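You operate a simulated robot arm through the tools that you are given. There is no shell and no other tool. Be economical: measure what you need, move in short steps, check, and stop when the job is done.

The job below is to be done with a simulated two-armed robot. You get a single attempt, and the scene is never put back.

Task
Put one of the cable lugs from the top of the steel workbench on top of the mushroom vent.

The check looks at the end state, three seconds after you hand in, the way a careful person would. Anything else that was tipped, shoved, dropped, spilled or broken makes it a failure.

Robot
Two 7-joint arms with two-finger parallel grippers on one trunk, on a base that drives. Base frame: it is fixed to the floor where the robot stands at the start and does not move with it; the origin is under the middle of the robot, x ahead of it, y to its left, z up. Units: m, degrees, N and s.
The left shoulder is at the start at [0.06, 0.143, 0.901], the right one opposite. With the tool pointing down near the work surface each hand reaches from about 0.28 to 0.72 m from the robot's upright axis, wherever it stands, measured 20 degrees to its own side. Payload 1.57 kg a hand.
The tool frame of a hand sits at the grasp point between the pads (the TCP): z along the fingers, y along the line on which they close. The tips reach 0.03 m beyond it. The gripper opens to 0.11 m. The fingers are 0.024 m wide and 0.012 m thick; the gripper's body (0.048 by 0.112 m) begins 0.078 m behind the TCP.
Orientation is that of the tool frame in the base frame, as [roll, pitch, yaw] about the fixed x, y, z axes, in that order (R = Rz(yaw) Ry(pitch) Rx(roll)). With the fingers straight down and closing along the base's y, the tool's x points along the base's -x, its y along +y and its z along -z.

Tools
- The arms move only by the tool arm_command. It takes "left_targets", "right_targets" or both (then of equal length, played together; a hand with none holds still); each is a list of rows, each a list of 6 numbers: the shift along the tool's x, y, z in m, then the turn, a rotation vector about the tool's x, y, z in degrees. In form: [[tx, ty, tz, ax, ay, az], ...]. A call has 1 to 10 rows; each row shifts and turns the commanded pose from where the row before left it, along the tool's axes as they then stand. "left_grip" and "right_grip" are, for a hand that has rows, the gripper command, from -1 (fully open) to 1 (shut), values between in proportion, set as the call begins (left out, the last holds). Rows are played at 5 a second. More than 0.05 m and 8.6 degrees between two rows, or a gripper value outside its range, and nothing of the call is played. Where a pose cannot be reached the arm comes as near as it can. A force on the tool above 40 N (or 10 N above the force at the start of the call, whichever is more), or a blocked arm, ends the call early, and 0.2 s more pass. Each finger travels about 0.045 m/s and halts on what it meets, pressing with about 42 N; the grip force reading is that of the motor and also rises with nothing between the fingers. The clock runs only during rows and for 0.2 s after the last one: add rows that do not move to give the fingers time. It gives the time, the measured TCP pose, the force on the tool (base axes), the opening and the grip force at its end, in the units of the frame above (readings bear some noise).
- Cameras (640 x 400 px; columns grow to the right, rows downward): "scene" is now at [0.0464, -0.0286, 1.5159]; the picture's right is [-0.37, -0.93, 0.00], its down [-0.66, 0.26, -0.70] and it looks along [0.65, -0.26, -0.71] (base axes); focal length 284 px, centre (320, 200). "left" rides on the left gripper at [0.07, -0.016, -0.141] in its tool frame; the picture's right is [0.23, 0.97, 0.00], its down [-0.86, 0.20, -0.48] and it looks along [-0.47, 0.11, 0.88] (tool axes); focal length 222 px, centre (320, 200). "right" rides on the right gripper at [0.07, 0.016, -0.141] in its tool frame; the picture's right is [-0.23, 0.97, 0.00], its down [-0.86, -0.20, -0.48] and it looks along [-0.47, -0.11, 0.88] (tool axes); focal length 222 px, centre (320, 200). There is no depth. A picture from a camera that has moved, and an enlarged one, comes with that camera's place and axes in the base frame and with its lens.
- snapshot(camera): a new picture of that camera. The clock stands still meanwhile.
- move_column(by): slides the trunk up (or, below 0, down) by that many m; the arms and the scene camera ride with it, the base frame stays. It gives what a move gives, with no picture.
- steer(legs): drives the robot by 1 to 6 legs, each [ahead, left, turn to the left] in m, m and degrees, along the robot's own axes; the way and the turn of a leg run together, so that a leg with both is an arc; at most 1.5 m and 180 degrees a leg. The arms and the cameras ride along, it lands a little off, and it stops where it bumps. It gives what a move gives.
- head_to(pan, tilt): turns the head with the scene camera to pan (to the left, within 86 degrees either way) and tilt (down, from -29 to 69), counted from straight ahead of the robot. It gives what a move gives.
- zoom(camera, box): a new picture of the part [left, top, right, bottom] of that camera's present view, enlarged. The clock stands still meanwhile.
- close_job(): hands the job in; it is judged then, once.

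Work in short steps. Places have to be worked out from the pictures, the camera data and where the tool is seen: move nearer, look again, correct. Check each grasp and each placing, and mend what went wrong. You have 120 turns and 92 pictures in all, those below and enlarged ones among them. Open the grippers and draw the arms clear of the work before you hand the job in, unless the task says otherwise; then end with one line.

The tools are called after ">>>" by a JSON object that holds its "fn" and its "kwargs". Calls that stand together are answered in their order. arm_command: Moves the arms, as the interface text tells. Its arguments: {"type":"object","properties":{"left_targets":{"type":"array"},"left_grip":{"type":"number"},"right_targets":{"type":"array"},"right_grip":{"type":"number"}},"required":[]} The other tools are called the same way: move_column (by) slides the trunk up or down; steer (legs) drives the base; head_to (pan, tilt) turns the head that bears the scene camera; snapshot (camera) takes a picture; zoom (camera, box) takes an enlarged picture of a part of a camera's view; close_job () hands the job in.

At the start:

```text
time: 0.0
left_tcp_pos: [0.4614, -0.0172, 0.9992]
left_ee_rot: [-180.0, 0.0, 180.0]
left_wrist_force: [0.4, 0.6, 0.3]
left_finger_gap: 0.1102
left_grasp_force: 0.0
right_tcp_pos: [0.3676, -0.4132, 0.9998]
right_ee_rot: [180.0, 0.0, 180.0]
right_wrist_force: [0.7, 0.0, 0.0]
right_finger_gap: 0.1097
right_grasp_force: 0.1
trunk travel left (down, up): [-0.5, 0.09]
robot x, y, heading: [0.0017, 0.0032, 0.0]
head pan, tilt: [-21.7, 45.6]
```

scene: 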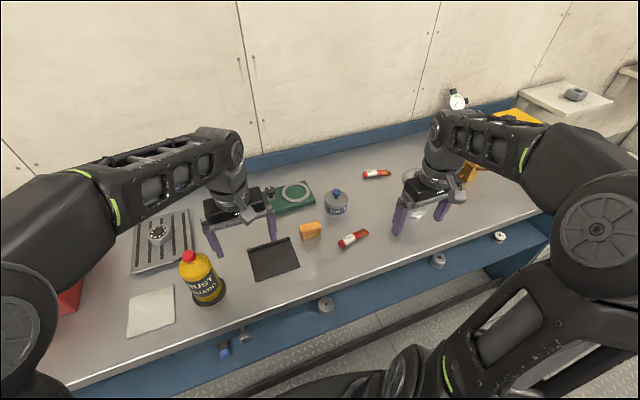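
right: 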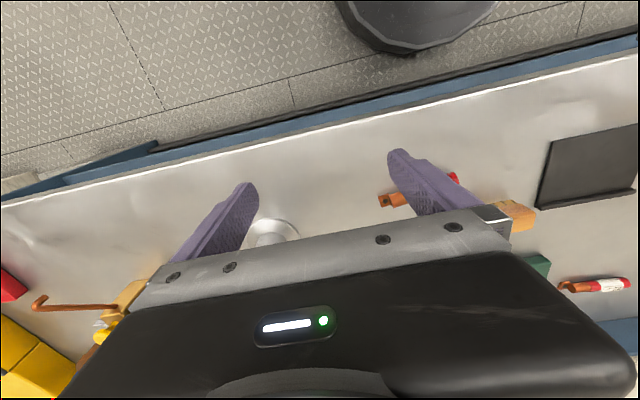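
left: 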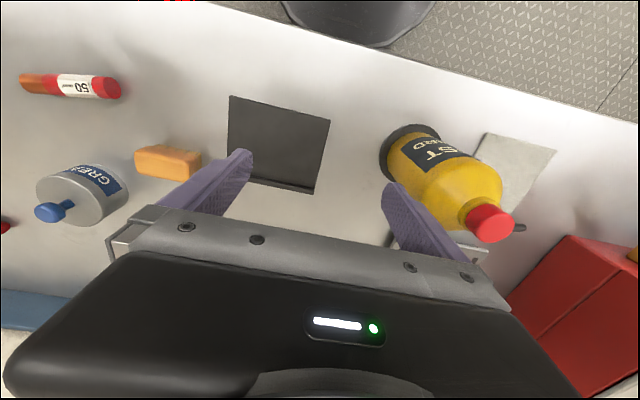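

The cable lugs look like the red sleeves with copper ends, and the vent may be the pale round thing under the right gripper. I'll zoom in on both.

>>> {"fn": "zoom", "kwargs": {"camera": "scene", "box": [280, 140, 480, 265]}}

>>> {"fn": "zoom", "kwargs": {"camera": "right", "box": [160, 130, 480, 330]}}

```text
3.20 times, centred on (380, 202) of scene
camera zoom: at [0.0464, -0.0286, 1.5159], right [-0.37, -0.93, 0.0], down [-0.66, 0.26, -0.7], along [0.65, -0.26, -0.71], focal length 910 px, centre (128, 192)
```

zoom: 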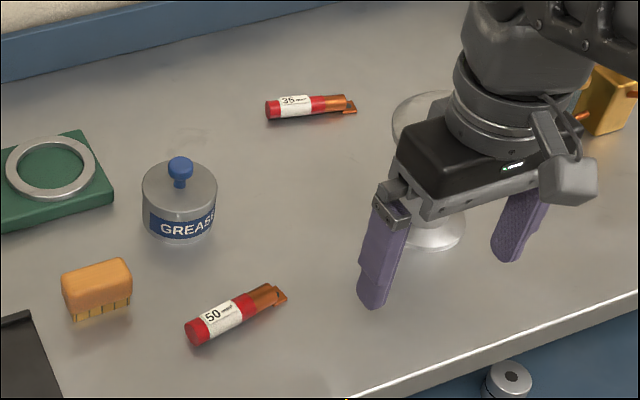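

```text
2.00 times, centred on (320, 230) of right
camera zoom: at [0.2958, -0.3982, 1.141], right [0.23, 0.97, 0.0], down [0.86, -0.2, 0.48], along [0.47, -0.11, -0.88], focal length 444 px, centre (320, 140)
```

zoom: 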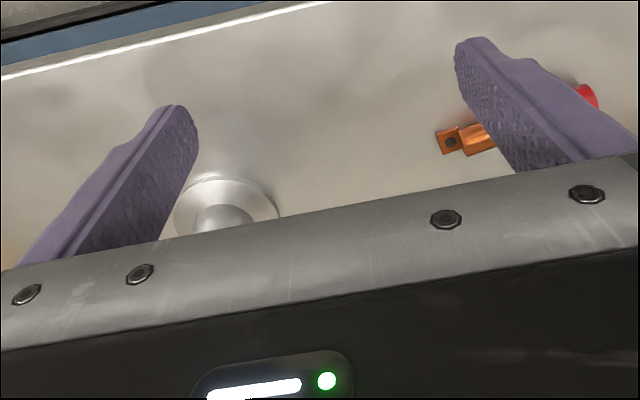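

The vent (flange, neck and dished cap) stands just beyond the right hand. I'll lift the right hand straight up for a clear view.

>>> {"fn": "arm_command", "kwargs": {"right_targets": [[0, 0, -0.04, 0, 0, 0], [0, 0, -0.04, 0, 0, 0], [0.03, 0, -0.03, 0, 0, 0], [0.04, -0.02, 0, 0, 0, 0], [0.0, -0.04, 0, 0, 0, 0], [0, -0.04, 0, 0, 0, 0]]}}

>>> {"fn": "snapshot", "kwargs": {"camera": "scene"}}

>>> {"fn": "snapshot", "kwargs": {"camera": "right"}}

```text
time: 1.4
left_tcp_pos: [0.4619, -0.0179, 1.0002]
left_ee_rot: [-180.0, 0.0, 180.0]
left_wrist_force: [0.0, -0.9, -0.3]
left_finger_gap: 0.1102
left_grasp_force: 0.1
right_tcp_pos: [0.3107, -0.5156, 1.0919]
right_ee_rot: [179.9, 0.0, -179.8]
right_wrist_force: [-1.0, -1.0, -0.6]
right_finger_gap: 0.1097
right_grasp_force: 0.0
right hand out of reach, approached as far as the arm can: row 3, 6
trunk travel left (down, up): [-0.5, 0.09]
robot x, y, heading: [-0.0016, -0.0011, 0.2]
head pan, tilt: [-21.7, 45.6]
```

```text
86 pictures are left
camera scene: at [0.0461, -0.0306, 1.5158], right [-0.37, -0.93, 0.0], down [-0.66, 0.27, -0.7], along [0.65, -0.26, -0.72], focal length 284 px, centre (320, 200)
```

scene: 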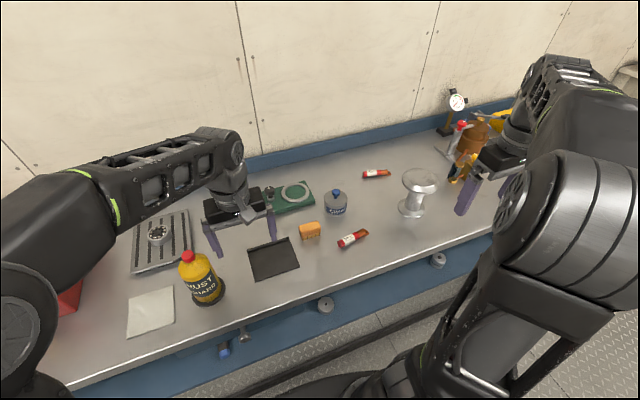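

```text
85 pictures are left
camera right: at [0.2386, -0.5004, 1.2326], right [0.22, 0.97, 0.0], down [0.85, -0.2, 0.48], along [0.47, -0.11, -0.88], focal length 222 px, centre (320, 200)
```

right: 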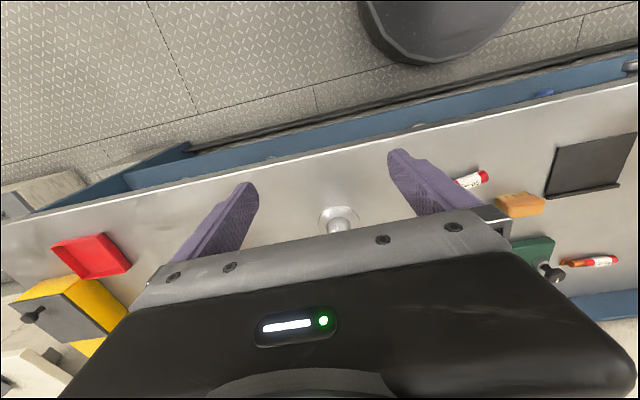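

Now the vent is clear. I'll zoom in on it and the lugs for measurement.

>>> {"fn": "zoom", "kwargs": {"camera": "scene", "box": [320, 150, 480, 250]}}

```text
4.00 times, centred on (400, 200) of scene
camera zoom: at [0.0461, -0.0306, 1.5158], right [-0.37, -0.93, 0.0], down [-0.66, 0.27, -0.7], along [0.65, -0.26, -0.72], focal length 1138 px, centre (0, 200)
```

zoom: 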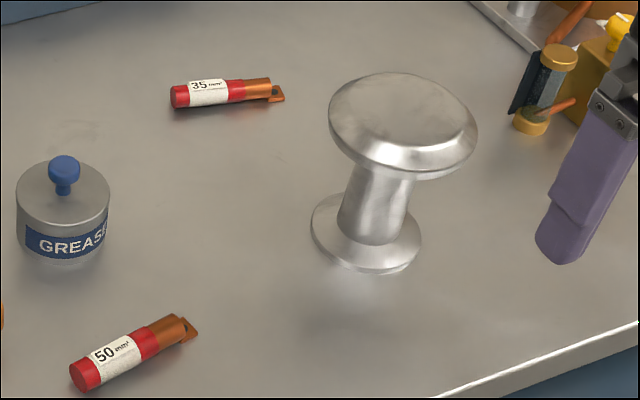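

Estimates: lug "50" lies at about (0.452, -0.285) with its axis nearly along y and a diameter of about 0.022. The vent axis is at about (0.497, -0.516), with its cap top at z≈0.98, which is near the edge of the right hand's reach. I'll tuck both hands up and back, then drive right by 0.2 m.

>>> {"fn": "arm_command", "kwargs": {"left_targets": [[0, 0, -0.04, 0, 0, 0], [0, 0, -0.04, 0, 0, 0], [0.04, 0.0, -0.02, 0, 0, 0], [0.04, 0.03, 0, 0, 0, 0], [0.04, 0.03, 0, 0, 0, 0]], "right_targets": [[0, 0.04, 0, 0, 0, 0], [0, 0.04, 0, 0, 0, 0], [0, 0.04, 0, 0, 0, 0], [0, 0, 0, 0, 0, 0], [0, 0, 0, 0, 0, 0]]}}

>>> {"fn": "steer", "kwargs": {"legs": [[0, -0.2, 0]]}}

>>> {"fn": "head_to", "kwargs": {"pan": -8, "tilt": 50}}

>>> {"fn": "snapshot", "kwargs": {"camera": "scene"}}

```text
time: 2.6
left_tcp_pos: [0.3787, 0.0447, 1.0709]
left_ee_rot: [-180.0, 0.0, 180.0]
left_wrist_force: [0.2, -0.2, -0.5]
left_finger_gap: 0.1101
left_grasp_force: 0.0
left hand out of reach, approached as far as the arm can: row 2, 3
right_tcp_pos: [0.309, -0.3932, 1.0933]
right_ee_rot: [-180.0, 0.0, 179.9]
right_wrist_force: [0.0, 0.7, -0.5]
right_finger_gap: 0.11
right_grasp_force: 0.0
trunk travel left (down, up): [-0.5, 0.09]
robot x, y, heading: [-0.0006, -0.0005, -0.1]
head pan, tilt: [-21.7, 45.6]
```

```text
time: 4.2
left_tcp_pos: [0.3804, -0.1581, 1.0707]
left_ee_rot: [179.9, 0.0, 180.0]
left_wrist_force: [-0.8, -0.3, 0.4]
left_finger_gap: 0.1102
left_grasp_force: 0.1
right_tcp_pos: [0.3094, -0.5965, 1.0916]
right_ee_rot: [179.9, -0.1, 180.0]
right_wrist_force: [-1.0, -0.2, 0.3]
right_finger_gap: 0.1098
right_grasp_force: 0.1
trunk travel left (down, up): [-0.5, 0.09]
robot x, y, heading: [-0.0012, -0.2017, 0.2]
head pan, tilt: [-21.7, 45.6]
```

```text
time: 5.0
left_tcp_pos: [0.3802, -0.1578, 1.0718]
left_ee_rot: [180.0, 0.1, -180.0]
left_wrist_force: [0.0, 1.3, 0.0]
left_finger_gap: 0.1101
left_grasp_force: 0.1
right_tcp_pos: [0.3099, -0.5956, 1.0917]
right_ee_rot: [-179.8, 0.0, 180.0]
right_wrist_force: [0.3, -1.1, 0.6]
right_finger_gap: 0.11
right_grasp_force: 0.0
trunk travel left (down, up): [-0.5, 0.09]
robot x, y, heading: [0.0013, -0.2023, 0.1]
head pan, tilt: [-8.0, 50.0]
```

```text
83 pictures are left
camera scene: at [0.0476, -0.2113, 1.5098], right [-0.14, -0.99, 0.0], down [-0.76, 0.11, -0.64], along [0.64, -0.09, -0.77], focal length 284 px, centre (320, 200)
```

scene: 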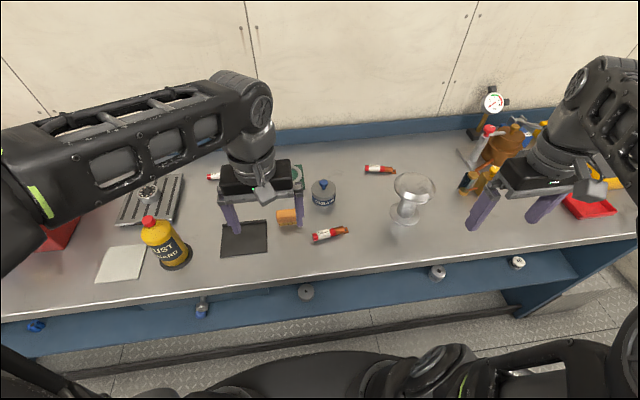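

The drive is done. I'll zoom for a second measurement of lug "50" and the vent from this viewpoint, and for the tools to their right.

>>> {"fn": "zoom", "kwargs": {"camera": "scene", "box": [300, 150, 460, 250]}}

>>> {"fn": "arm_command", "kwargs": {"left_targets": [[0.03, 0.02, 0, 0, 0, 0], [0.03, 0.03, 0, 0, 0, 0]], "right_targets": [[0, 0.045, 0, 0, 0, 0], [0, 0.045, 0, 0, 0, 0]]}}

```text
4.00 times, centred on (380, 200) of scene
camera zoom: at [0.0476, -0.2113, 1.5098], right [-0.14, -0.99, 0.0], down [-0.76, 0.11, -0.64], along [0.64, -0.09, -0.77], focal length 1138 px, centre (80, 200)
```

zoom: 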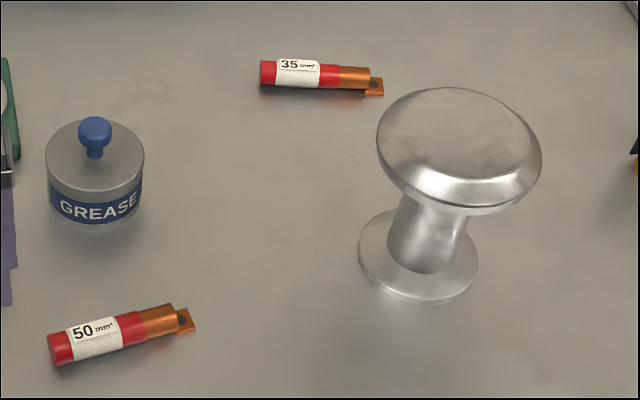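

```text
time: 5.6
left_tcp_pos: [0.3181, -0.1069, 1.0721]
left_ee_rot: [-179.8, -0.1, -180.0]
left_wrist_force: [0.0, -1.2, 0.0]
left_finger_gap: 0.1098
left_grasp_force: 0.1
right_tcp_pos: [0.3089, -0.5052, 1.0942]
right_ee_rot: [-179.8, 0.0, -180.0]
right_wrist_force: [-0.1, 0.3, -0.5]
right_finger_gap: 0.1101
right_grasp_force: 0.0
trunk travel left (down, up): [-0.5, 0.09]
robot x, y, heading: [-0.002, -0.2058, 0.1]
head pan, tilt: [-8.0, 50.0]
```

Both views agree: the lug runs from (0.453, -0.252) to (0.464, -0.343), and the vent axis is at (0.498, -0.515) with its top at about 0.985. I'll move the right hand in front of the lug at height, then turn it clockwise by 84°.

>>> {"fn": "arm_command", "kwargs": {"right_targets": [[0, 0.043, 0, 0, 0, 0], [0, 0.043, 0, 0, 0, 0], [0, 0.043, 0, 0, 0, 0], [0, 0.043, 0, 0, 0, 0], [0, 0.043, 0, 0, 0, 0], [-0.045, 0, 0, 0, 0, 0], [-0.045, 0, 0, 0, 0, 0], [-0.045, 0, 0, 0, 0, 0], [0, 0, 0, 0, 0, 0]]}}

>>> {"fn": "arm_command", "kwargs": {"right_targets": [[0, 0, 0, 0, 0, 8.4], [0, 0, 0, 0, 0, 8.4], [0, 0, 0, 0, 0, 8.4], [0, 0, 0, 0, 0, 8.4], [0, 0, 0, 0, 0, 8.4], [0, 0, 0, 0, 0, 8.4], [0, 0, 0, 0, 0, 8.4], [0, 0, 0, 0, 0, 8.4], [0, 0, 0, 0, 0, 8.4], [0, 0, 0, 0, 0, 8.4]]}}

>>> {"fn": "snapshot", "kwargs": {"camera": "right"}}

>>> {"fn": "snapshot", "kwargs": {"camera": "scene"}}

```text
time: 7.2
left_tcp_pos: [0.3185, -0.1004, 1.0713]
left_ee_rot: [179.6, -0.5, -179.7]
left_wrist_force: [-8.9, 27.1, 1.8]
left_finger_gap: 0.1098
left_grasp_force: 0.0
right_tcp_pos: [0.3627, -0.213, 1.1361]
right_ee_rot: [-179.1, 7.6, -165.8]
right_wrist_force: [9.2, -26.4, -2.3]
right_finger_gap: 0.0848
right_grasp_force: 0.0
right hand out of reach, approached as far as the arm can: row 1
trunk travel left (down, up): [-0.5, 0.09]
robot x, y, heading: [-0.0017, -0.1998, -0.1]
head pan, tilt: [-8.0, 50.0]
stopped in row 8 (left hand): the force on the tool passed its limit (the readings are from after the stop); the commanded pose is now the measured one
```

```text
time: 7.7
left_tcp_pos: [0.3201, -0.1011, 1.072]
left_ee_rot: [179.3, -0.3, -179.0]
left_wrist_force: [-3.2, 23.2, -0.2]
left_finger_gap: 0.11
left_grasp_force: 0.1
right_tcp_pos: [0.3622, -0.2188, 1.1347]
right_ee_rot: [179.8, 7.1, -174.8]
right_wrist_force: [3.9, -22.8, -0.6]
right_finger_gap: 0.0899
right_grasp_force: 0.0
trunk travel left (down, up): [-0.5, 0.09]
robot x, y, heading: [-0.0037, -0.2002, 0.1]
head pan, tilt: [-8.0, 50.0]
stopped in row 2 (left hand): the force on the tool passed its limit (the readings are from after the stop); the commanded pose is now the measured one
```

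```text
81 pictures are left
camera right: at [0.2722, -0.2109, 1.266], right [0.14, 0.99, 0.03], down [0.8, -0.13, 0.58], along [0.58, -0.05, -0.81], focal length 222 px, centre (320, 200)
```

right: 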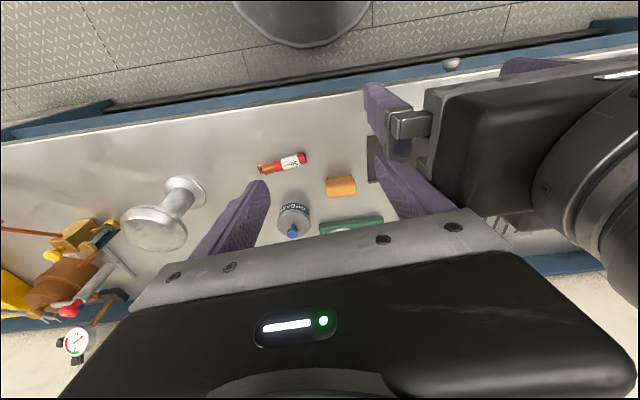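

```text
80 pictures are left
camera scene: at [0.0489, -0.2125, 1.5098], right [-0.14, -0.99, 0.0], down [-0.76, 0.11, -0.64], along [0.64, -0.09, -0.77], focal length 284 px, centre (320, 200)
```

scene: 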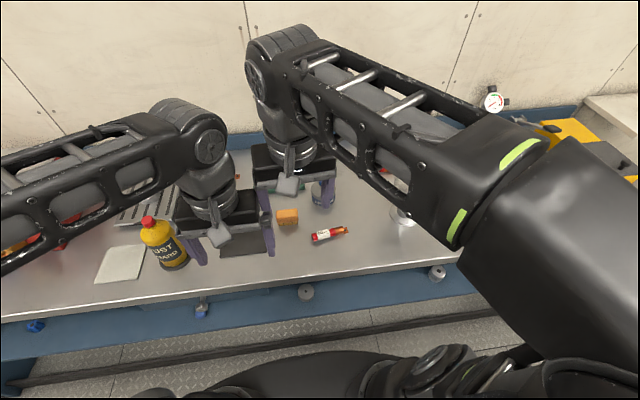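

The hands touched because the right one overshot to the left. I'll back the right hand off to the right and level it.

>>> {"fn": "arm_command", "kwargs": {"right_targets": [[0, -0.02, 0, 0, 0, 0], [0, -0.02, 0, 0, 0, 0], [0, -0.03, 0, 0, 0, 0], [0, 0, 0, 0, 0, 0]]}}

```text
time: 8.7
left_tcp_pos: [0.3207, -0.1019, 1.071]
left_ee_rot: [179.5, -0.3, -179.4]
left_wrist_force: [0.5, 0.3, 0.1]
left_finger_gap: 0.11
left_grasp_force: 0.1
right_tcp_pos: [0.3669, -0.283, 1.1358]
right_ee_rot: [179.7, 7.2, -174.4]
right_wrist_force: [0.0, 0.6, -0.5]
right_finger_gap: 0.1103
right_grasp_force: 0.1
trunk travel left (down, up): [-0.5, 0.09]
robot x, y, heading: [0.0003, -0.1986, 0.2]
head pan, tilt: [-8.0, 50.0]
```

Both hands are free now. I'll move the left hand further left (clear of the bottle, which is further forward) while levelling and lowering the right one a little.

>>> {"fn": "arm_command", "kwargs": {"left_targets": [[0, 0.04, 0, 0, 0, 0], [0, 0.04, 0, 0, 0, 0], [0, 0, 0, 0, 0, 0], [0, 0, 0, 0, 0, 0]], "right_targets": [[0, 0, 0, 0, 3.6, 0], [0, 0, 0.0, 0, 3.6, 0], [0, 0, 0.03, 0, 0, 0], [0, 0, 0.03, 0, 0, 0]]}}

>>> {"fn": "arm_command", "kwargs": {"right_targets": [[0, 0, 0, 0, 0, 8.4], [0, 0, 0, 0, 0, 8.4], [0, 0, 0, 0, 0, 8.4], [0, 0, 0, 0, 0, 8.4], [0, 0, 0, 0, 0, 8.4]]}}

```text
time: 9.7
left_tcp_pos: [0.3202, -0.0213, 1.0715]
left_ee_rot: [179.6, -0.3, -179.4]
left_wrist_force: [0.4, 0.4, -0.5]
left_finger_gap: 0.11
left_grasp_force: 0.1
right_tcp_pos: [0.3752, -0.2818, 1.0759]
right_ee_rot: [179.5, 7.3, -174.5]
right_wrist_force: [0.7, 0.5, -0.6]
right_finger_gap: 0.1101
right_grasp_force: 0.0
right hand out of reach, approached as far as the arm can: row 1, 2
trunk travel left (down, up): [-0.5, 0.09]
robot x, y, heading: [0.0001, -0.2009, -0.1]
head pan, tilt: [-8.0, 50.0]
```

```text
time: 10.9
left_tcp_pos: [0.3194, -0.0236, 1.0723]
left_ee_rot: [179.5, -0.3, -179.5]
left_wrist_force: [-0.5, 0.2, 0.6]
left_finger_gap: 0.11
left_grasp_force: 0.0
right_tcp_pos: [0.3739, -0.2836, 1.0748]
right_ee_rot: [174.8, 5.2, 143.0]
right_wrist_force: [0.0, 0.8, -0.1]
right_finger_gap: 0.1098
right_grasp_force: 0.1
trunk travel left (down, up): [-0.5, 0.09]
robot x, y, heading: [-0.0003, -0.1988, 0.1]
head pan, tilt: [-8.0, 50.0]
```

Rotation works. I'll finish the turn with five more rows, then check.

>>> {"fn": "arm_command", "kwargs": {"right_targets": [[0, 0, 0, 0, 0, 8.4], [0, 0, 0, 0, 0, 8.4], [0, 0, 0, 0, 0, 8.4], [0, 0, 0, 0, 0, 8.4], [0, 0, 0, 0, 0, 8.4], [0, 0, 0, 0, 0, 4]]}}

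>>> {"fn": "snapshot", "kwargs": {"camera": "scene"}}

```text
time: 12.3
left_tcp_pos: [0.3203, -0.0231, 1.0726]
left_ee_rot: [179.4, -0.3, -179.4]
left_wrist_force: [0.1, 0.1, -0.3]
left_finger_gap: 0.1102
left_grasp_force: 0.1
right_tcp_pos: [0.375, -0.2827, 1.0759]
right_ee_rot: [172.7, -0.2, 97.5]
right_wrist_force: [0.5, 0.3, -0.7]
right_finger_gap: 0.11
right_grasp_force: 0.0
trunk travel left (down, up): [-0.5, 0.09]
robot x, y, heading: [-0.002, -0.2007, 0.1]
head pan, tilt: [-8.0, 50.0]
```

```text
79 pictures are left
camera scene: at [0.0479, -0.2117, 1.5098], right [-0.14, -0.99, 0.0], down [-0.76, 0.11, -0.64], along [0.64, -0.09, -0.77], focal length 284 px, centre (320, 200)
```

scene: 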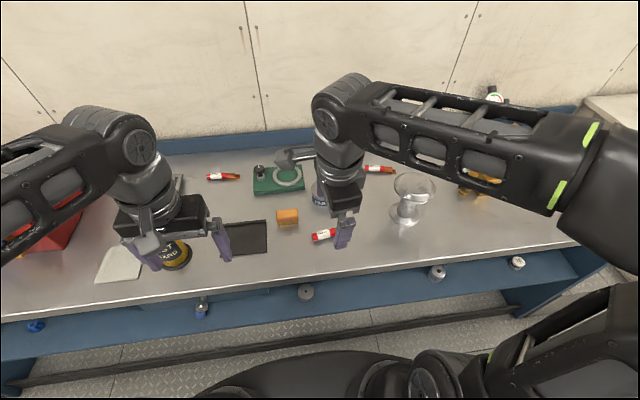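

I'll level the remaining 7° of roll, then shift over the lug at height.

>>> {"fn": "arm_command", "kwargs": {"right_targets": [[0, 0, 0, 7.3, 0, 0], [0, 0, 0, 0, 0, 0], [-0.009, 0.041, 0, 0, 0, 0], [-0.009, 0.041, 0, 0, 0, 0], [0, 0, 0, 0, 0, 0]]}}

>>> {"fn": "snapshot", "kwargs": {"camera": "right"}}

>>> {"fn": "snapshot", "kwargs": {"camera": "scene"}}

```text
time: 13.5
left_tcp_pos: [0.3207, -0.0236, 1.0719]
left_ee_rot: [179.5, -0.2, -179.4]
left_wrist_force: [0.3, -0.2, 0.3]
left_finger_gap: 0.1101
left_grasp_force: 0.0
right_tcp_pos: [0.4577, -0.2901, 1.0769]
right_ee_rot: [-180.0, 0.0, 97.5]
right_wrist_force: [0.2, 0.1, -1.1]
right_finger_gap: 0.11
right_grasp_force: 0.1
trunk travel left (down, up): [-0.5, 0.09]
robot x, y, heading: [0.0026, -0.2022, 0.2]
head pan, tilt: [-8.0, 50.0]
```

```text
78 pictures are left
camera right: at [0.4632, -0.221, 1.2175], right [1.0, -0.1, 0.0], down [-0.09, -0.87, 0.48], along [-0.05, -0.47, -0.88], focal length 222 px, centre (320, 200)
```

right: 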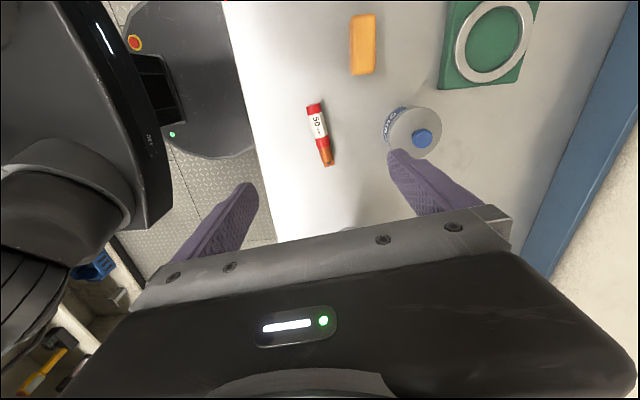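

```text
77 pictures are left
camera scene: at [0.0479, -0.2122, 1.5098], right [-0.14, -0.99, 0.0], down [-0.76, 0.11, -0.64], along [0.64, -0.09, -0.77], focal length 284 px, centre (320, 200)
```

scene: 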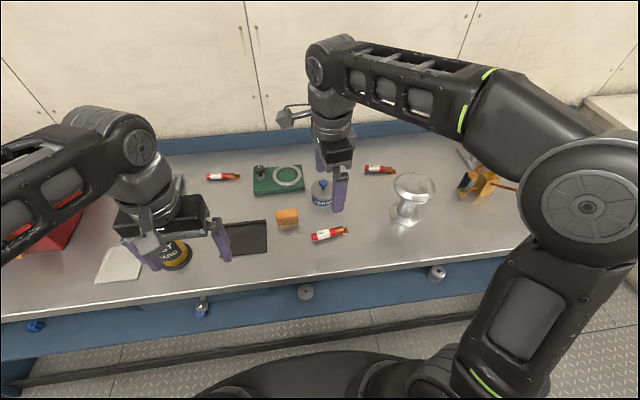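

The lug centre comes out at (0.457, -0.296), right under the hand, with the grease can ~2 cm outside the open finger. I'll narrow the fingers to ~0.06 and descend to z≈0.95 first.

>>> {"fn": "arm_command", "kwargs": {"right_targets": [[0, 0, 0, 0, 0, 0], [0, 0, 0, 0, 0, 0], [-0.002, 0, 0.04, 0, 0, 1], [-0.002, 0, 0.045, 0, 0, 0], [0, 0, 0.04, 0, 0, 0], [0, 0, 0, 0, 0, 0]], "right_grip": -0.09}}

>>> {"fn": "snapshot", "kwargs": {"camera": "right"}}

>>> {"fn": "zoom", "kwargs": {"camera": "scene", "box": [270, 150, 430, 250]}}

```text
time: 14.9
left_tcp_pos: [0.3195, -0.0244, 1.0717]
left_ee_rot: [179.5, -0.2, -179.3]
left_wrist_force: [0.3, 0.0, 0.5]
left_finger_gap: 0.1101
left_grasp_force: 0.1
right_tcp_pos: [0.458, -0.2938, 0.9509]
right_ee_rot: [180.0, -0.1, 96.5]
right_wrist_force: [0.0, 0.0, 0.4]
right_finger_gap: 0.0598
right_grasp_force: 0.0
trunk travel left (down, up): [-0.5, 0.09]
robot x, y, heading: [-0.0008, -0.2032, -0.3]
head pan, tilt: [-8.0, 50.0]
```

```text
76 pictures are left
camera right: at [0.4645, -0.2242, 1.0918], right [0.99, -0.11, 0.0], down [-0.1, -0.87, 0.48], along [-0.05, -0.47, -0.88], focal length 222 px, centre (320, 200)
```

right: 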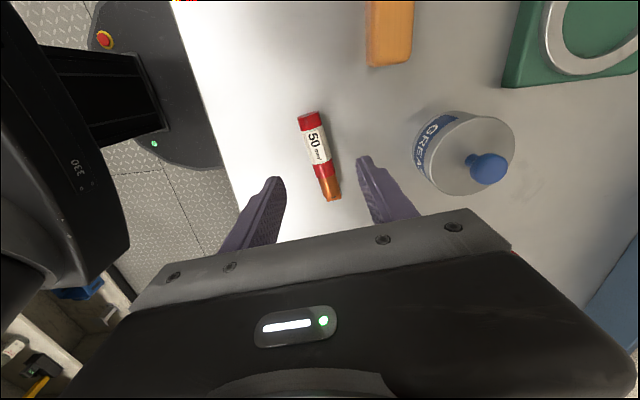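

```text
4.00 times, centred on (350, 200) of scene
camera zoom: at [0.0478, -0.2118, 1.5099], right [-0.14, -0.99, 0.0], down [-0.76, 0.11, -0.64], along [0.64, -0.09, -0.77], focal length 1138 px, centre (200, 200)
```

zoom: 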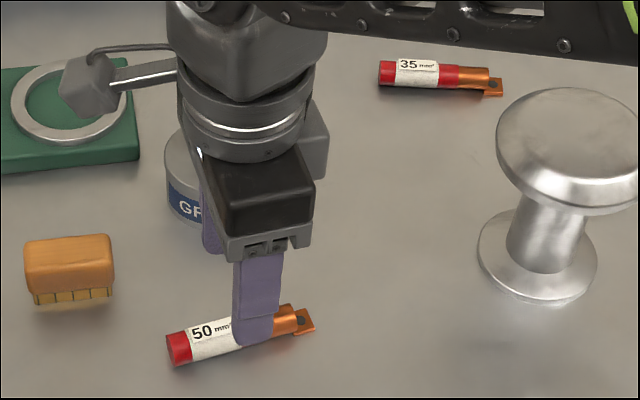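

Everything lines up: the lug's axis is about 9–10° off y, so I turn back 3° and descend to TCP z≈0.893.

>>> {"fn": "arm_command", "kwargs": {"right_targets": [[0, 0, 0.02, 0, 0, -3], [0, 0, 0.02, 0, 0, 0], [0, 0, 0.01, 0, 0, 0], [0, 0, 0.007, 0, 0, 0], [0, 0, 0, 0, 0, 0]]}}

>>> {"fn": "zoom", "kwargs": {"camera": "scene", "box": [270, 170, 398, 250]}}

>>> {"fn": "snapshot", "kwargs": {"camera": "right"}}

```text
time: 16.1
left_tcp_pos: [0.32, -0.024, 1.0722]
left_ee_rot: [179.6, -0.3, -179.4]
left_wrist_force: [0.1, -0.1, 0.4]
left_finger_gap: 0.1101
left_grasp_force: 0.1
right_tcp_pos: [0.4586, -0.2929, 0.8928]
right_ee_rot: [-179.9, -0.2, 99.6]
right_wrist_force: [0.1, 0.5, -0.6]
right_finger_gap: 0.0601
right_grasp_force: 0.1
trunk travel left (down, up): [-0.5, 0.09]
robot x, y, heading: [-0.0001, -0.2015, 0.1]
head pan, tilt: [-8.0, 50.0]
```

```text
5.00 times, centred on (334, 210) of scene
camera zoom: at [0.048, -0.2118, 1.5098], right [-0.14, -0.99, 0.0], down [-0.76, 0.11, -0.64], along [0.64, -0.09, -0.77], focal length 1422 px, centre (250, 150)
```

zoom: 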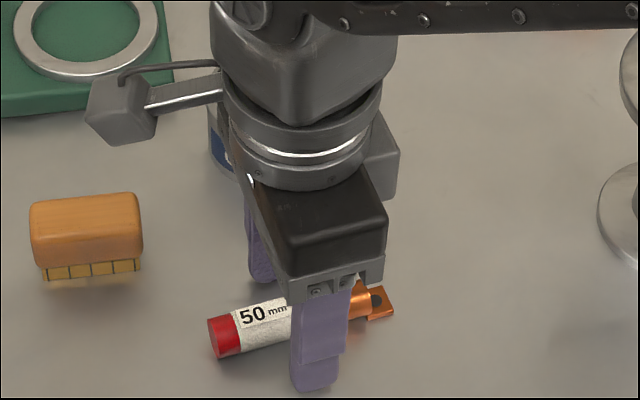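

```text
73 pictures are left
camera right: at [0.4609, -0.2233, 1.0342], right [1.0, -0.06, 0.0], down [-0.05, -0.88, 0.48], along [-0.03, -0.48, -0.88], focal length 222 px, centre (320, 200)
```

right: 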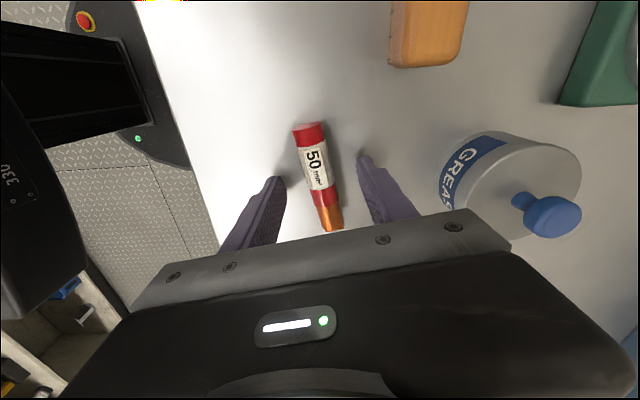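

The fingers straddle the lug's middle. Closing now.

>>> {"fn": "arm_command", "kwargs": {"right_targets": [[0, 0, 0, 0, 0, 0], [0, 0, 0, 0, 0, 0], [0, 0, 0, 0, 0, 0], [0, 0, 0, 0, 0, 0], [0, 0, 0, 0, 0, 0], [0, 0, 0, 0, 0, 0]], "right_grip": 1}}

>>> {"fn": "arm_command", "kwargs": {"right_targets": [[0, 0, -0.02, 0, 0, 0], [0, 0, -0.03, 0, 0, 0], [0, 0, 0, 0, 0, 0]]}}

>>> {"fn": "snapshot", "kwargs": {"camera": "right"}}

>>> {"fn": "zoom", "kwargs": {"camera": "scene", "box": [270, 170, 398, 250]}}

```text
time: 17.5
left_tcp_pos: [0.3198, -0.024, 1.0712]
left_ee_rot: [179.6, -0.3, -179.4]
left_wrist_force: [0.5, -0.7, -0.7]
left_finger_gap: 0.1096
left_grasp_force: 0.1
right_tcp_pos: [0.4582, -0.294, 0.8933]
right_ee_rot: [180.0, -0.1, 99.6]
right_wrist_force: [1.1, -0.4, 0.6]
right_finger_gap: 0.0214
right_grasp_force: 34.1
trunk travel left (down, up): [-0.5, 0.09]
robot x, y, heading: [0.0007, -0.2038, -0.0]
head pan, tilt: [-8.0, 50.0]
```

```text
time: 18.3
left_tcp_pos: [0.319, -0.0228, 1.0724]
left_ee_rot: [179.5, -0.3, -179.4]
left_wrist_force: [0.5, 0.3, -0.4]
left_finger_gap: 0.11
left_grasp_force: 0.1
right_tcp_pos: [0.4584, -0.2916, 0.9444]
right_ee_rot: [180.0, -0.1, 99.6]
right_wrist_force: [-0.1, 0.3, -1.6]
right_finger_gap: 0.0212
right_grasp_force: 34.2
trunk travel left (down, up): [-0.5, 0.09]
robot x, y, heading: [-0.0005, -0.2013, -0.2]
head pan, tilt: [-8.0, 50.0]
```

```text
72 pictures are left
camera right: at [0.4619, -0.223, 1.0846], right [1.0, -0.06, 0.0], down [-0.05, -0.88, 0.48], along [-0.03, -0.48, -0.88], focal length 222 px, centre (320, 200)
```

right: 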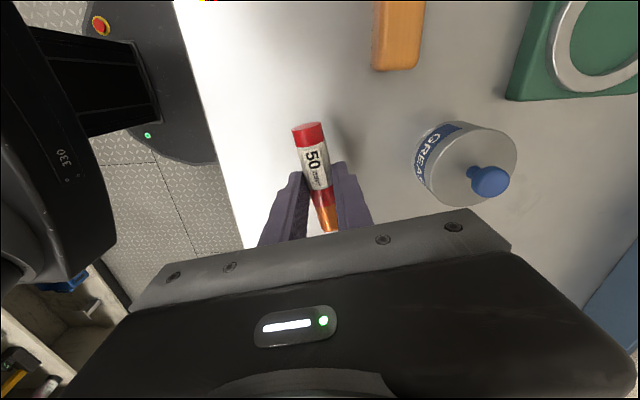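

```text
5.00 times, centred on (334, 210) of scene
camera zoom: at [0.0482, -0.2118, 1.5098], right [-0.14, -0.99, 0.0], down [-0.76, 0.11, -0.64], along [0.64, -0.09, -0.77], focal length 1422 px, centre (250, 150)
```

zoom: 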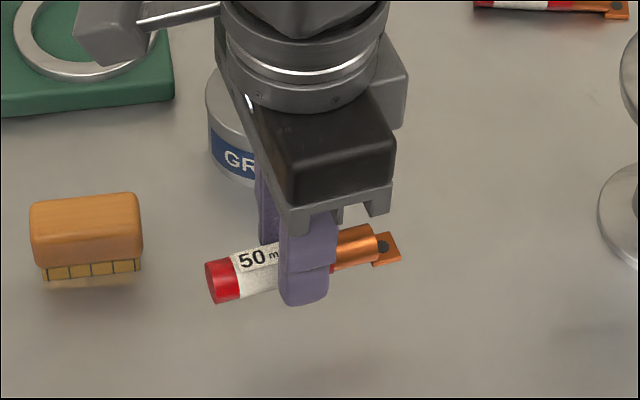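

The lug is held level (gap 0.021). I'll raise it clear of the cap, then carry it part of the way toward the vent.

>>> {"fn": "arm_command", "kwargs": {"right_targets": [[0, 0, -0.045, 0, 0, 0], [0, 0, -0.045, 0, 0, 0], [0, 0, -0.045, 0, 0, 0], [-0.04, 0, 0, 0, 0, 0], [-0.04, 0, 0, 0, 0, 0], [-0.04, 0, 0, 0, 0, 0], [0, 0, 0, 0, 0, 0]]}}

>>> {"fn": "snapshot", "kwargs": {"camera": "scene"}}

>>> {"fn": "snapshot", "kwargs": {"camera": "right"}}

```text
time: 19.9
left_tcp_pos: [0.32, -0.0224, 1.0718]
left_ee_rot: [179.5, -0.2, -179.4]
left_wrist_force: [0.1, -0.6, 0.8]
left_finger_gap: 0.1102
left_grasp_force: 0.1
right_tcp_pos: [0.4779, -0.412, 1.0766]
right_ee_rot: [-180.0, 0.0, 99.6]
right_wrist_force: [-0.6, 0.8, -1.2]
right_finger_gap: 0.0214
right_grasp_force: 34.3
trunk travel left (down, up): [-0.5, 0.09]
robot x, y, heading: [0.0039, -0.2029, -0.1]
head pan, tilt: [-8.0, 50.0]
```

```text
70 pictures are left
camera scene: at [0.048, -0.2114, 1.5098], right [-0.14, -0.99, 0.0], down [-0.76, 0.11, -0.64], along [0.64, -0.09, -0.77], focal length 284 px, centre (320, 200)
```

scene: 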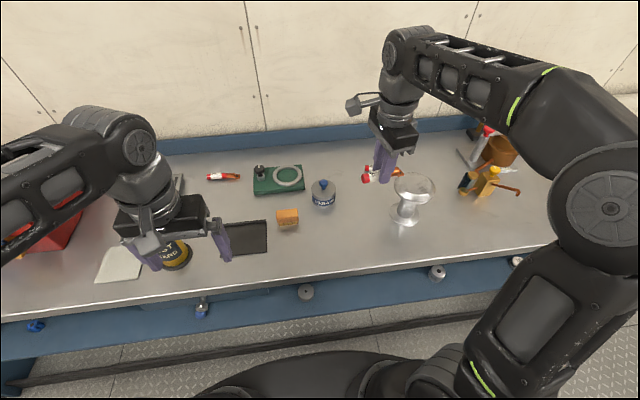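

```text
69 pictures are left
camera right: at [0.4808, -0.3419, 1.2186], right [1.0, -0.06, 0.0], down [-0.05, -0.88, 0.48], along [-0.03, -0.48, -0.88], focal length 222 px, centre (320, 200)
```

right: 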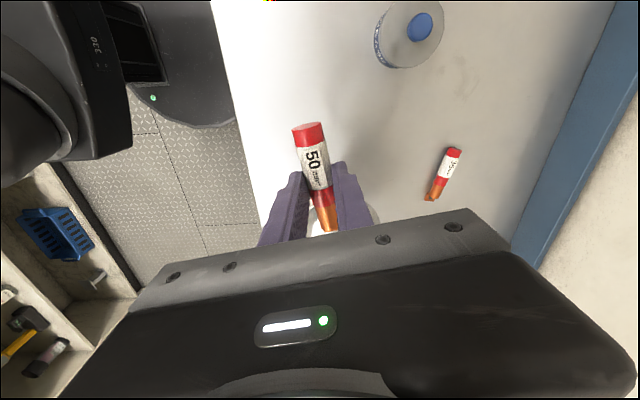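

All is clear. I'll carry the rest of the way, over the vent axis.

>>> {"fn": "arm_command", "kwargs": {"right_targets": [[-0.04, 0.001, 0, 0, 0, 0], [-0.04, 0.001, 0, 0, 0, 0], [-0.021, 0.001, 0, 0, 0, 0], [0, 0, 0, 0, 0, 0]]}}

>>> {"fn": "snapshot", "kwargs": {"camera": "right"}}

>>> {"fn": "zoom", "kwargs": {"camera": "scene", "box": [340, 130, 500, 230]}}

```text
time: 20.9
left_tcp_pos: [0.3203, -0.0228, 1.0722]
left_ee_rot: [179.6, -0.3, -179.4]
left_wrist_force: [-0.1, 0.1, 0.2]
left_finger_gap: 0.1098
left_grasp_force: 0.1
right_tcp_pos: [0.4976, -0.5121, 1.0777]
right_ee_rot: [180.0, -0.1, 99.6]
right_wrist_force: [0.0, -0.1, -1.8]
right_finger_gap: 0.0214
right_grasp_force: 34.3
trunk travel left (down, up): [-0.5, 0.09]
robot x, y, heading: [0.0056, -0.201, 0.1]
head pan, tilt: [-8.0, 50.0]
```

```text
68 pictures are left
camera right: at [0.5011, -0.4409, 1.2195], right [1.0, -0.06, 0.0], down [-0.05, -0.88, 0.48], along [-0.03, -0.48, -0.88], focal length 222 px, centre (320, 200)
```

right: 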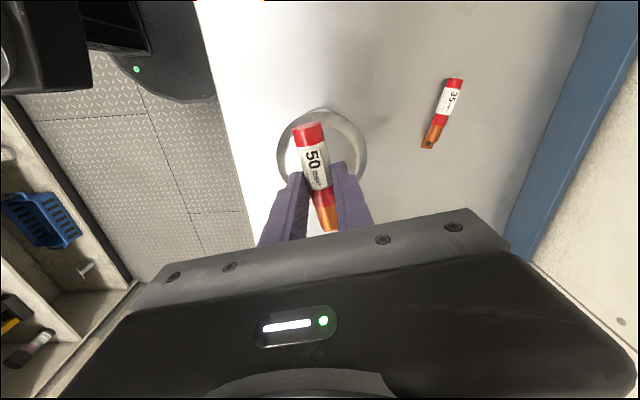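

```text
4.00 times, centred on (420, 180) of scene
camera zoom: at [0.048, -0.212, 1.5098], right [-0.14, -0.99, 0.0], down [-0.76, 0.11, -0.64], along [0.64, -0.09, -0.77], focal length 1138 px, centre (-80, 280)
```

zoom: 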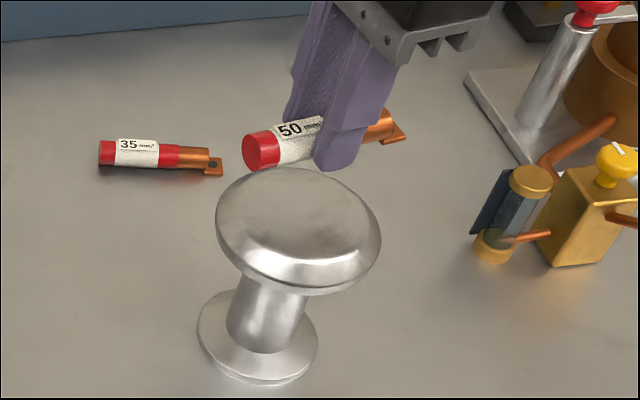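

The cap is centred at about x=0.499, y≈-0.517, under the lug. I'll nudge 3 mm in -y and descend to about 1 cm above the expected contact (TCP≈1.018).

>>> {"fn": "arm_command", "kwargs": {"right_targets": [[-0.003, 0.001, 0.02, 0, 0, 0], [0, 0, 0.02, 0, 0, 0], [0, 0, 0.008, 0, 0, 0], [0, 0, 0, 0, 0, 0]]}}

>>> {"fn": "zoom", "kwargs": {"camera": "scene", "box": [370, 150, 466, 210]}}

>>> {"fn": "zoom", "kwargs": {"camera": "right", "box": [240, 60, 400, 260]}}

```text
time: 21.9
left_tcp_pos: [0.3209, -0.0229, 1.0716]
left_ee_rot: [179.5, -0.4, -179.3]
left_wrist_force: [0.1, -0.2, 0.7]
left_finger_gap: 0.1103
left_grasp_force: 0.1
right_tcp_pos: [0.5008, -0.5139, 1.0295]
right_ee_rot: [-180.0, -0.1, 99.5]
right_wrist_force: [0.2, 0.8, -1.6]
right_finger_gap: 0.0213
right_grasp_force: 34.4
trunk travel left (down, up): [-0.5, 0.09]
robot x, y, heading: [0.0033, -0.1998, 0.1]
head pan, tilt: [-8.0, 50.0]
```

```text
6.67 times, centred on (418, 180) of scene
camera zoom: at [0.0481, -0.2118, 1.5098], right [-0.14, -0.99, 0.0], down [-0.76, 0.11, -0.64], along [0.64, -0.09, -0.77], focal length 1896 px, centre (-333, 333)
```

zoom: 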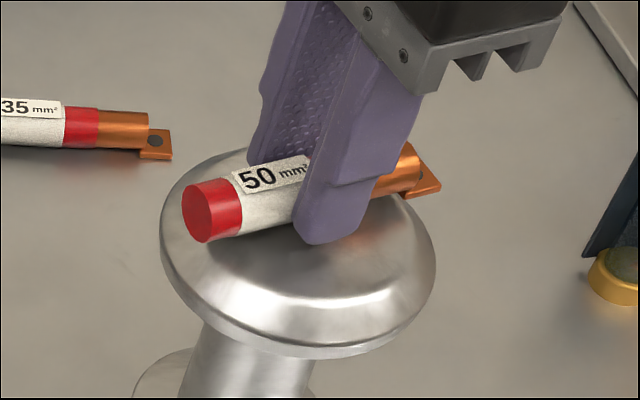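

```text
2.00 times, centred on (320, 160) of right
camera zoom: at [0.503, -0.444, 1.1713], right [1.0, -0.06, 0.0], down [-0.05, -0.88, 0.48], along [-0.03, -0.48, -0.88], focal length 444 px, centre (320, 280)
```

zoom: 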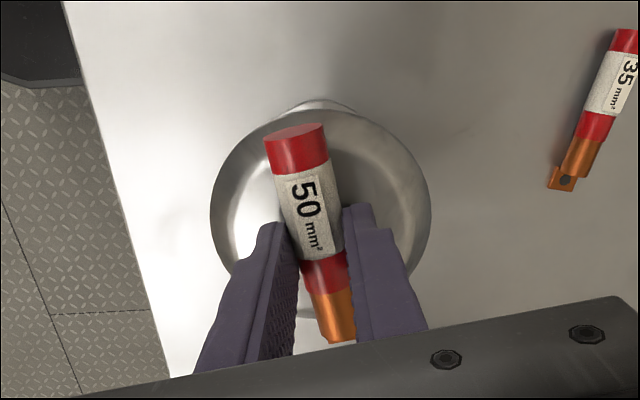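

The lug hangs over the cap's middle. I'll lower it in small steps and watch the force.

>>> {"fn": "arm_command", "kwargs": {"right_targets": [[0, 0, 0.003, 0, 0, 0], [0, 0, 0.003, 0, 0, 0], [0, 0, 0.002, 0, 0, 0], [0, 0, 0, 0, 0, 0]]}}

>>> {"fn": "zoom", "kwargs": {"camera": "scene", "box": [370, 150, 466, 210]}}

```text
time: 22.9
left_tcp_pos: [0.3178, -0.0232, 1.0742]
left_ee_rot: [179.6, -0.2, -179.4]
left_wrist_force: [-0.8, 0.0, 0.1]
left_finger_gap: 0.1099
left_grasp_force: 0.2
right_tcp_pos: [0.4989, -0.513, 1.0242]
right_ee_rot: [179.7, 0.1, 99.5]
right_wrist_force: [2.6, -1.9, 33.2]
right_finger_gap: 0.0217
right_grasp_force: 34.4
trunk travel left (down, up): [-0.5, 0.09]
robot x, y, heading: [-0.0013, -0.206, -0.3]
head pan, tilt: [-8.0, 50.0]
```

```text
6.67 times, centred on (418, 180) of scene
camera zoom: at [0.0456, -0.2104, 1.5102], right [-0.14, -0.99, 0.0], down [-0.76, 0.11, -0.64], along [0.64, -0.09, -0.76], focal length 1896 px, centre (-333, 333)
```

zoom: 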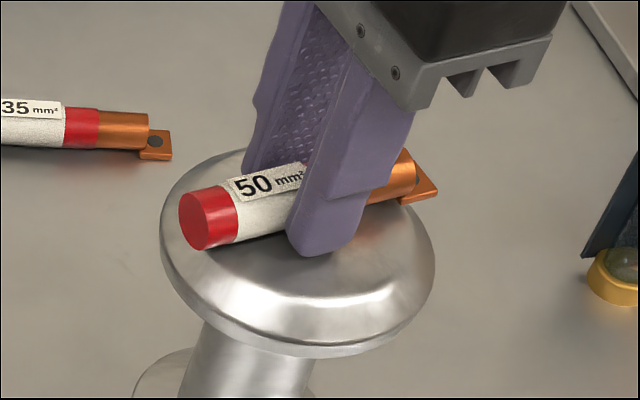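

Contact was made at TCP≈1.025, with 33 N on the tool. I'll ease up until it's light, then check.

>>> {"fn": "arm_command", "kwargs": {"right_targets": [[0, 0, -0.002, 0, 0, 0], [0, 0, -0.001, 0, 0, 0], [0, 0, 0, 0, 0, 0], [0, 0, 0, 0, 0, 0]]}}

```text
time: 23.9
left_tcp_pos: [0.3196, -0.0227, 1.0716]
left_ee_rot: [179.6, -0.3, -179.4]
left_wrist_force: [-0.9, 0.2, -0.8]
left_finger_gap: 0.1097
left_grasp_force: 0.0
right_tcp_pos: [0.4994, -0.5137, 1.0242]
right_ee_rot: [-179.9, -0.1, 99.7]
right_wrist_force: [3.2, 0.9, 6.9]
right_finger_gap: 0.0213
right_grasp_force: 34.2
trunk travel left (down, up): [-0.5, 0.09]
robot x, y, heading: [0.0008, -0.205, -0.0]
head pan, tilt: [-8.0, 50.0]
```

Light contact of about 7 N. I'll open the fingers a little and see whether the lug stays put.

>>> {"fn": "arm_command", "kwargs": {"right_targets": [[0, 0, 0, 0, 0, 0], [0, 0, 0, 0, 0, 0], [0, 0, 0, 0, 0, 0]], "right_grip": 0.4}}

>>> {"fn": "zoom", "kwargs": {"camera": "scene", "box": [370, 150, 466, 210]}}

>>> {"fn": "zoom", "kwargs": {"camera": "right", "box": [240, 60, 400, 260]}}

```text
time: 24.7
left_tcp_pos: [0.3202, -0.024, 1.0727]
left_ee_rot: [179.6, -0.3, -179.3]
left_wrist_force: [0.3, 0.0, -0.6]
left_finger_gap: 0.1097
left_grasp_force: 0.0
right_tcp_pos: [0.5001, -0.5135, 1.0246]
right_ee_rot: [-180.0, 0.0, 99.7]
right_wrist_force: [0.0, 0.2, 0.0]
right_finger_gap: 0.0331
right_grasp_force: 0.1
trunk travel left (down, up): [-0.5, 0.09]
robot x, y, heading: [-0.0037, -0.1978, 0.1]
head pan, tilt: [-8.0, 50.0]
```

```text
6.67 times, centred on (418, 180) of scene
camera zoom: at [0.0479, -0.2117, 1.5098], right [-0.14, -0.99, 0.0], down [-0.76, 0.11, -0.64], along [0.64, -0.09, -0.77], focal length 1896 px, centre (-333, 333)
```

zoom: 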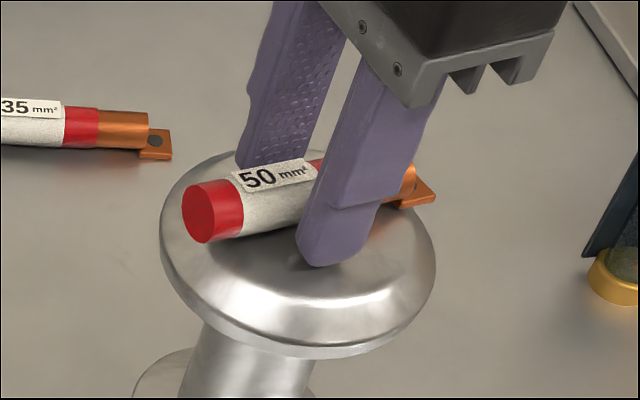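

```text
2.00 times, centred on (320, 160) of right
camera zoom: at [0.5025, -0.4435, 1.1662], right [1.0, -0.06, 0.0], down [-0.05, -0.88, 0.48], along [-0.03, -0.48, -0.88], focal length 444 px, centre (320, 280)
```

zoom: 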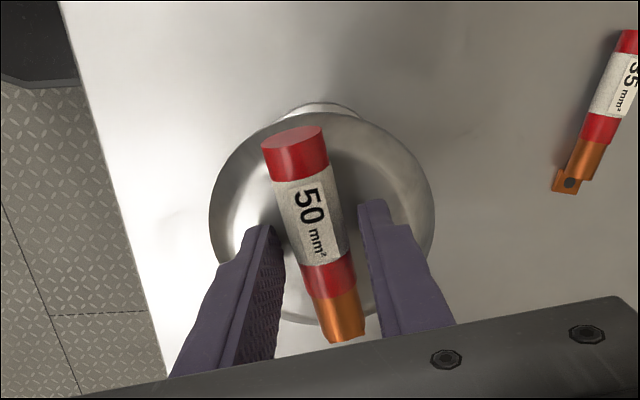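

The lug rests by itself and didn't move. I'll open a bit more and raise straight up.

>>> {"fn": "arm_command", "kwargs": {"right_targets": [[0, 0, 0, 0, 0, 0], [0, 0, 0, 0, 0, 0], [0, 0, -0.01, 0, 0, 0], [0, 0, -0.03, 0, 0, 0], [0, 0, -0.03, 0, 0, 0], [0, 0, -0.03, 0, 0, 0], [0, 0, 0, 0, 0, 0]], "right_grip": 0}}

>>> {"fn": "zoom", "kwargs": {"camera": "scene", "box": [340, 130, 500, 230]}}

>>> {"fn": "snapshot", "kwargs": {"camera": "right"}}

```text
time: 26.3
left_tcp_pos: [0.3191, -0.0245, 1.0716]
left_ee_rot: [179.4, -0.3, -179.3]
left_wrist_force: [-0.6, -0.3, 0.1]
left_finger_gap: 0.1099
left_grasp_force: 0.1
right_tcp_pos: [0.5006, -0.5144, 1.0755]
right_ee_rot: [180.0, -0.1, 99.6]
right_wrist_force: [-0.3, -0.1, -0.7]
right_finger_gap: 0.0551
right_grasp_force: 0.0
right hand out of reach, approached as far as the arm can: row 5, 6
trunk travel left (down, up): [-0.5, 0.09]
robot x, y, heading: [0.0013, -0.2042, 0.2]
head pan, tilt: [-8.0, 50.0]
```

```text
4.00 times, centred on (420, 180) of scene
camera zoom: at [0.0481, -0.2118, 1.5098], right [-0.14, -0.99, 0.0], down [-0.76, 0.11, -0.64], along [0.64, -0.09, -0.77], focal length 1138 px, centre (-80, 280)
```

zoom: 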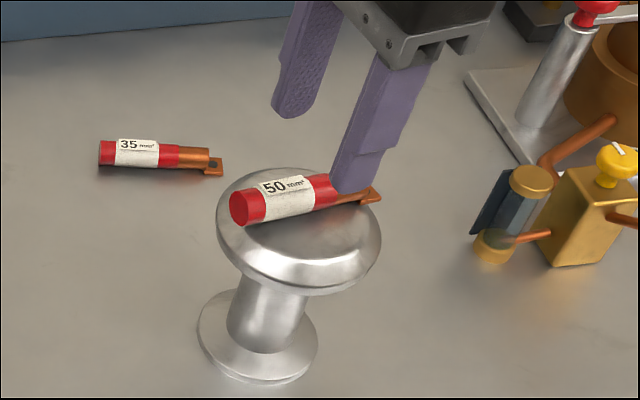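

```text
60 pictures are left
camera right: at [0.503, -0.4437, 1.2157], right [1.0, -0.06, 0.0], down [-0.05, -0.88, 0.48], along [-0.03, -0.48, -0.88], focal length 222 px, centre (320, 200)
```

right: 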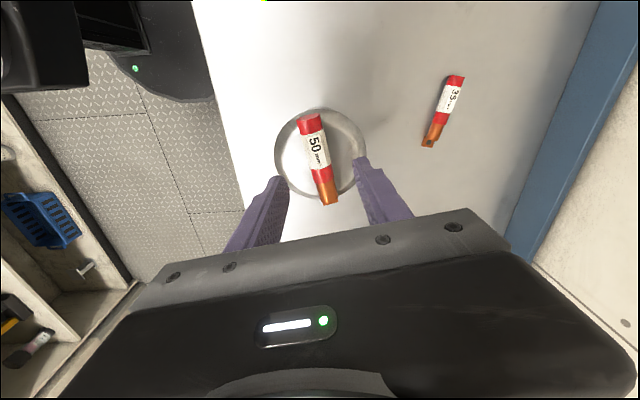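

The lug sits stably on the cap. I'll raise the trunk for clearance, then draw the hand back toward the robot.

>>> {"fn": "move_column", "kwargs": {"by": 0.05}}

>>> {"fn": "arm_command", "kwargs": {"right_targets": [[0, -0.03, 0, 0, 0, 0], [0, -0.04, 0, 0, 0, 0], [0, -0.04, 0, 0, 0, 0], [0, -0.04, 0, 0, 0, 0], [0, 0, 0, 0, 0, 0]], "right_grip": -1}}

>>> {"fn": "snapshot", "kwargs": {"camera": "scene"}}

>>> {"fn": "zoom", "kwargs": {"camera": "scene", "box": [340, 150, 500, 250]}}

```text
time: 27.2
left_tcp_pos: [0.3215, -0.0235, 1.1223]
left_ee_rot: [179.5, -0.3, -179.3]
left_wrist_force: [-0.3, 1.1, 0.4]
left_finger_gap: 0.1099
left_grasp_force: 0.1
right_tcp_pos: [0.5003, -0.5133, 1.1241]
right_ee_rot: [-180.0, -0.1, 99.6]
right_wrist_force: [0.2, 0.0, -0.5]
right_finger_gap: 0.0548
right_grasp_force: 0.1
trunk travel left (down, up): [-0.55, 0.04]
robot x, y, heading: [-0.0053, -0.2014, 0.1]
head pan, tilt: [-8.0, 50.0]
```

```text
time: 28.4
left_tcp_pos: [0.321, -0.0228, 1.1224]
left_ee_rot: [179.5, -0.3, -179.4]
left_wrist_force: [0.0, -1.3, 0.2]
left_finger_gap: 0.1101
left_grasp_force: 0.1
right_tcp_pos: [0.3517, -0.5385, 1.1242]
right_ee_rot: [-180.0, 0.0, 99.6]
right_wrist_force: [0.4, 0.3, 0.2]
right_finger_gap: 0.1101
right_grasp_force: 0.1
trunk travel left (down, up): [-0.55, 0.04]
robot x, y, heading: [0.0012, -0.2048, -0.4]
head pan, tilt: [-8.0, 50.0]
```

```text
59 pictures are left
camera scene: at [0.0487, -0.2119, 1.5598], right [-0.14, -0.99, 0.0], down [-0.76, 0.11, -0.64], along [0.64, -0.09, -0.77], focal length 284 px, centre (320, 200)
```

scene: 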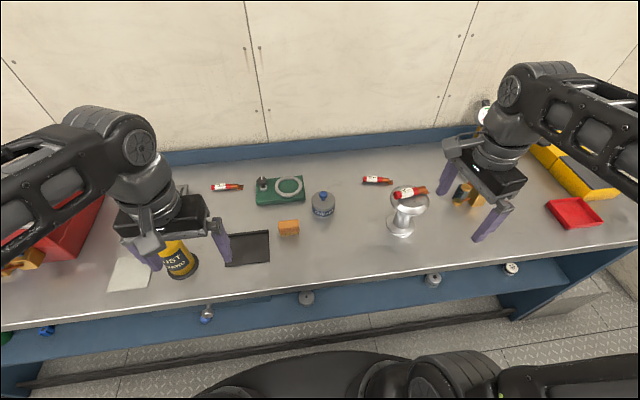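

```text
4.00 times, centred on (420, 200) of scene
camera zoom: at [0.0487, -0.2119, 1.5598], right [-0.14, -0.99, 0.0], down [-0.76, 0.11, -0.64], along [0.64, -0.09, -0.77], focal length 1138 px, centre (-80, 200)
```

zoom: 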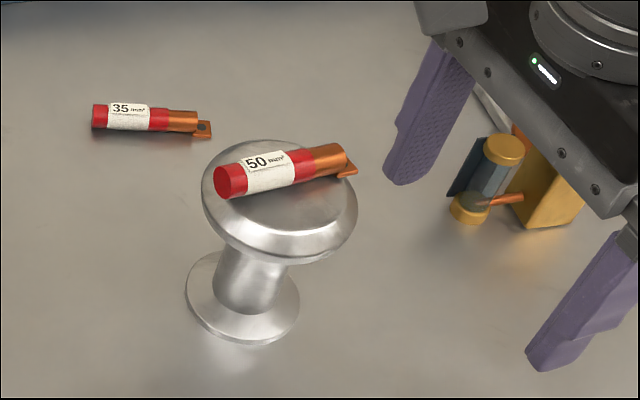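

The lug rests on the cap, both hands are clear and open, and nothing else has been disturbed. Handing in.

>>> {"fn": "close_job", "kwargs": {}}

```text
The job is handed in.
```

The 50 mm² cable lug is lying on top of the mushroom vent, and nothing else on the bench was moved; the two hands bumped each other once on the way, before the lug was picked up.
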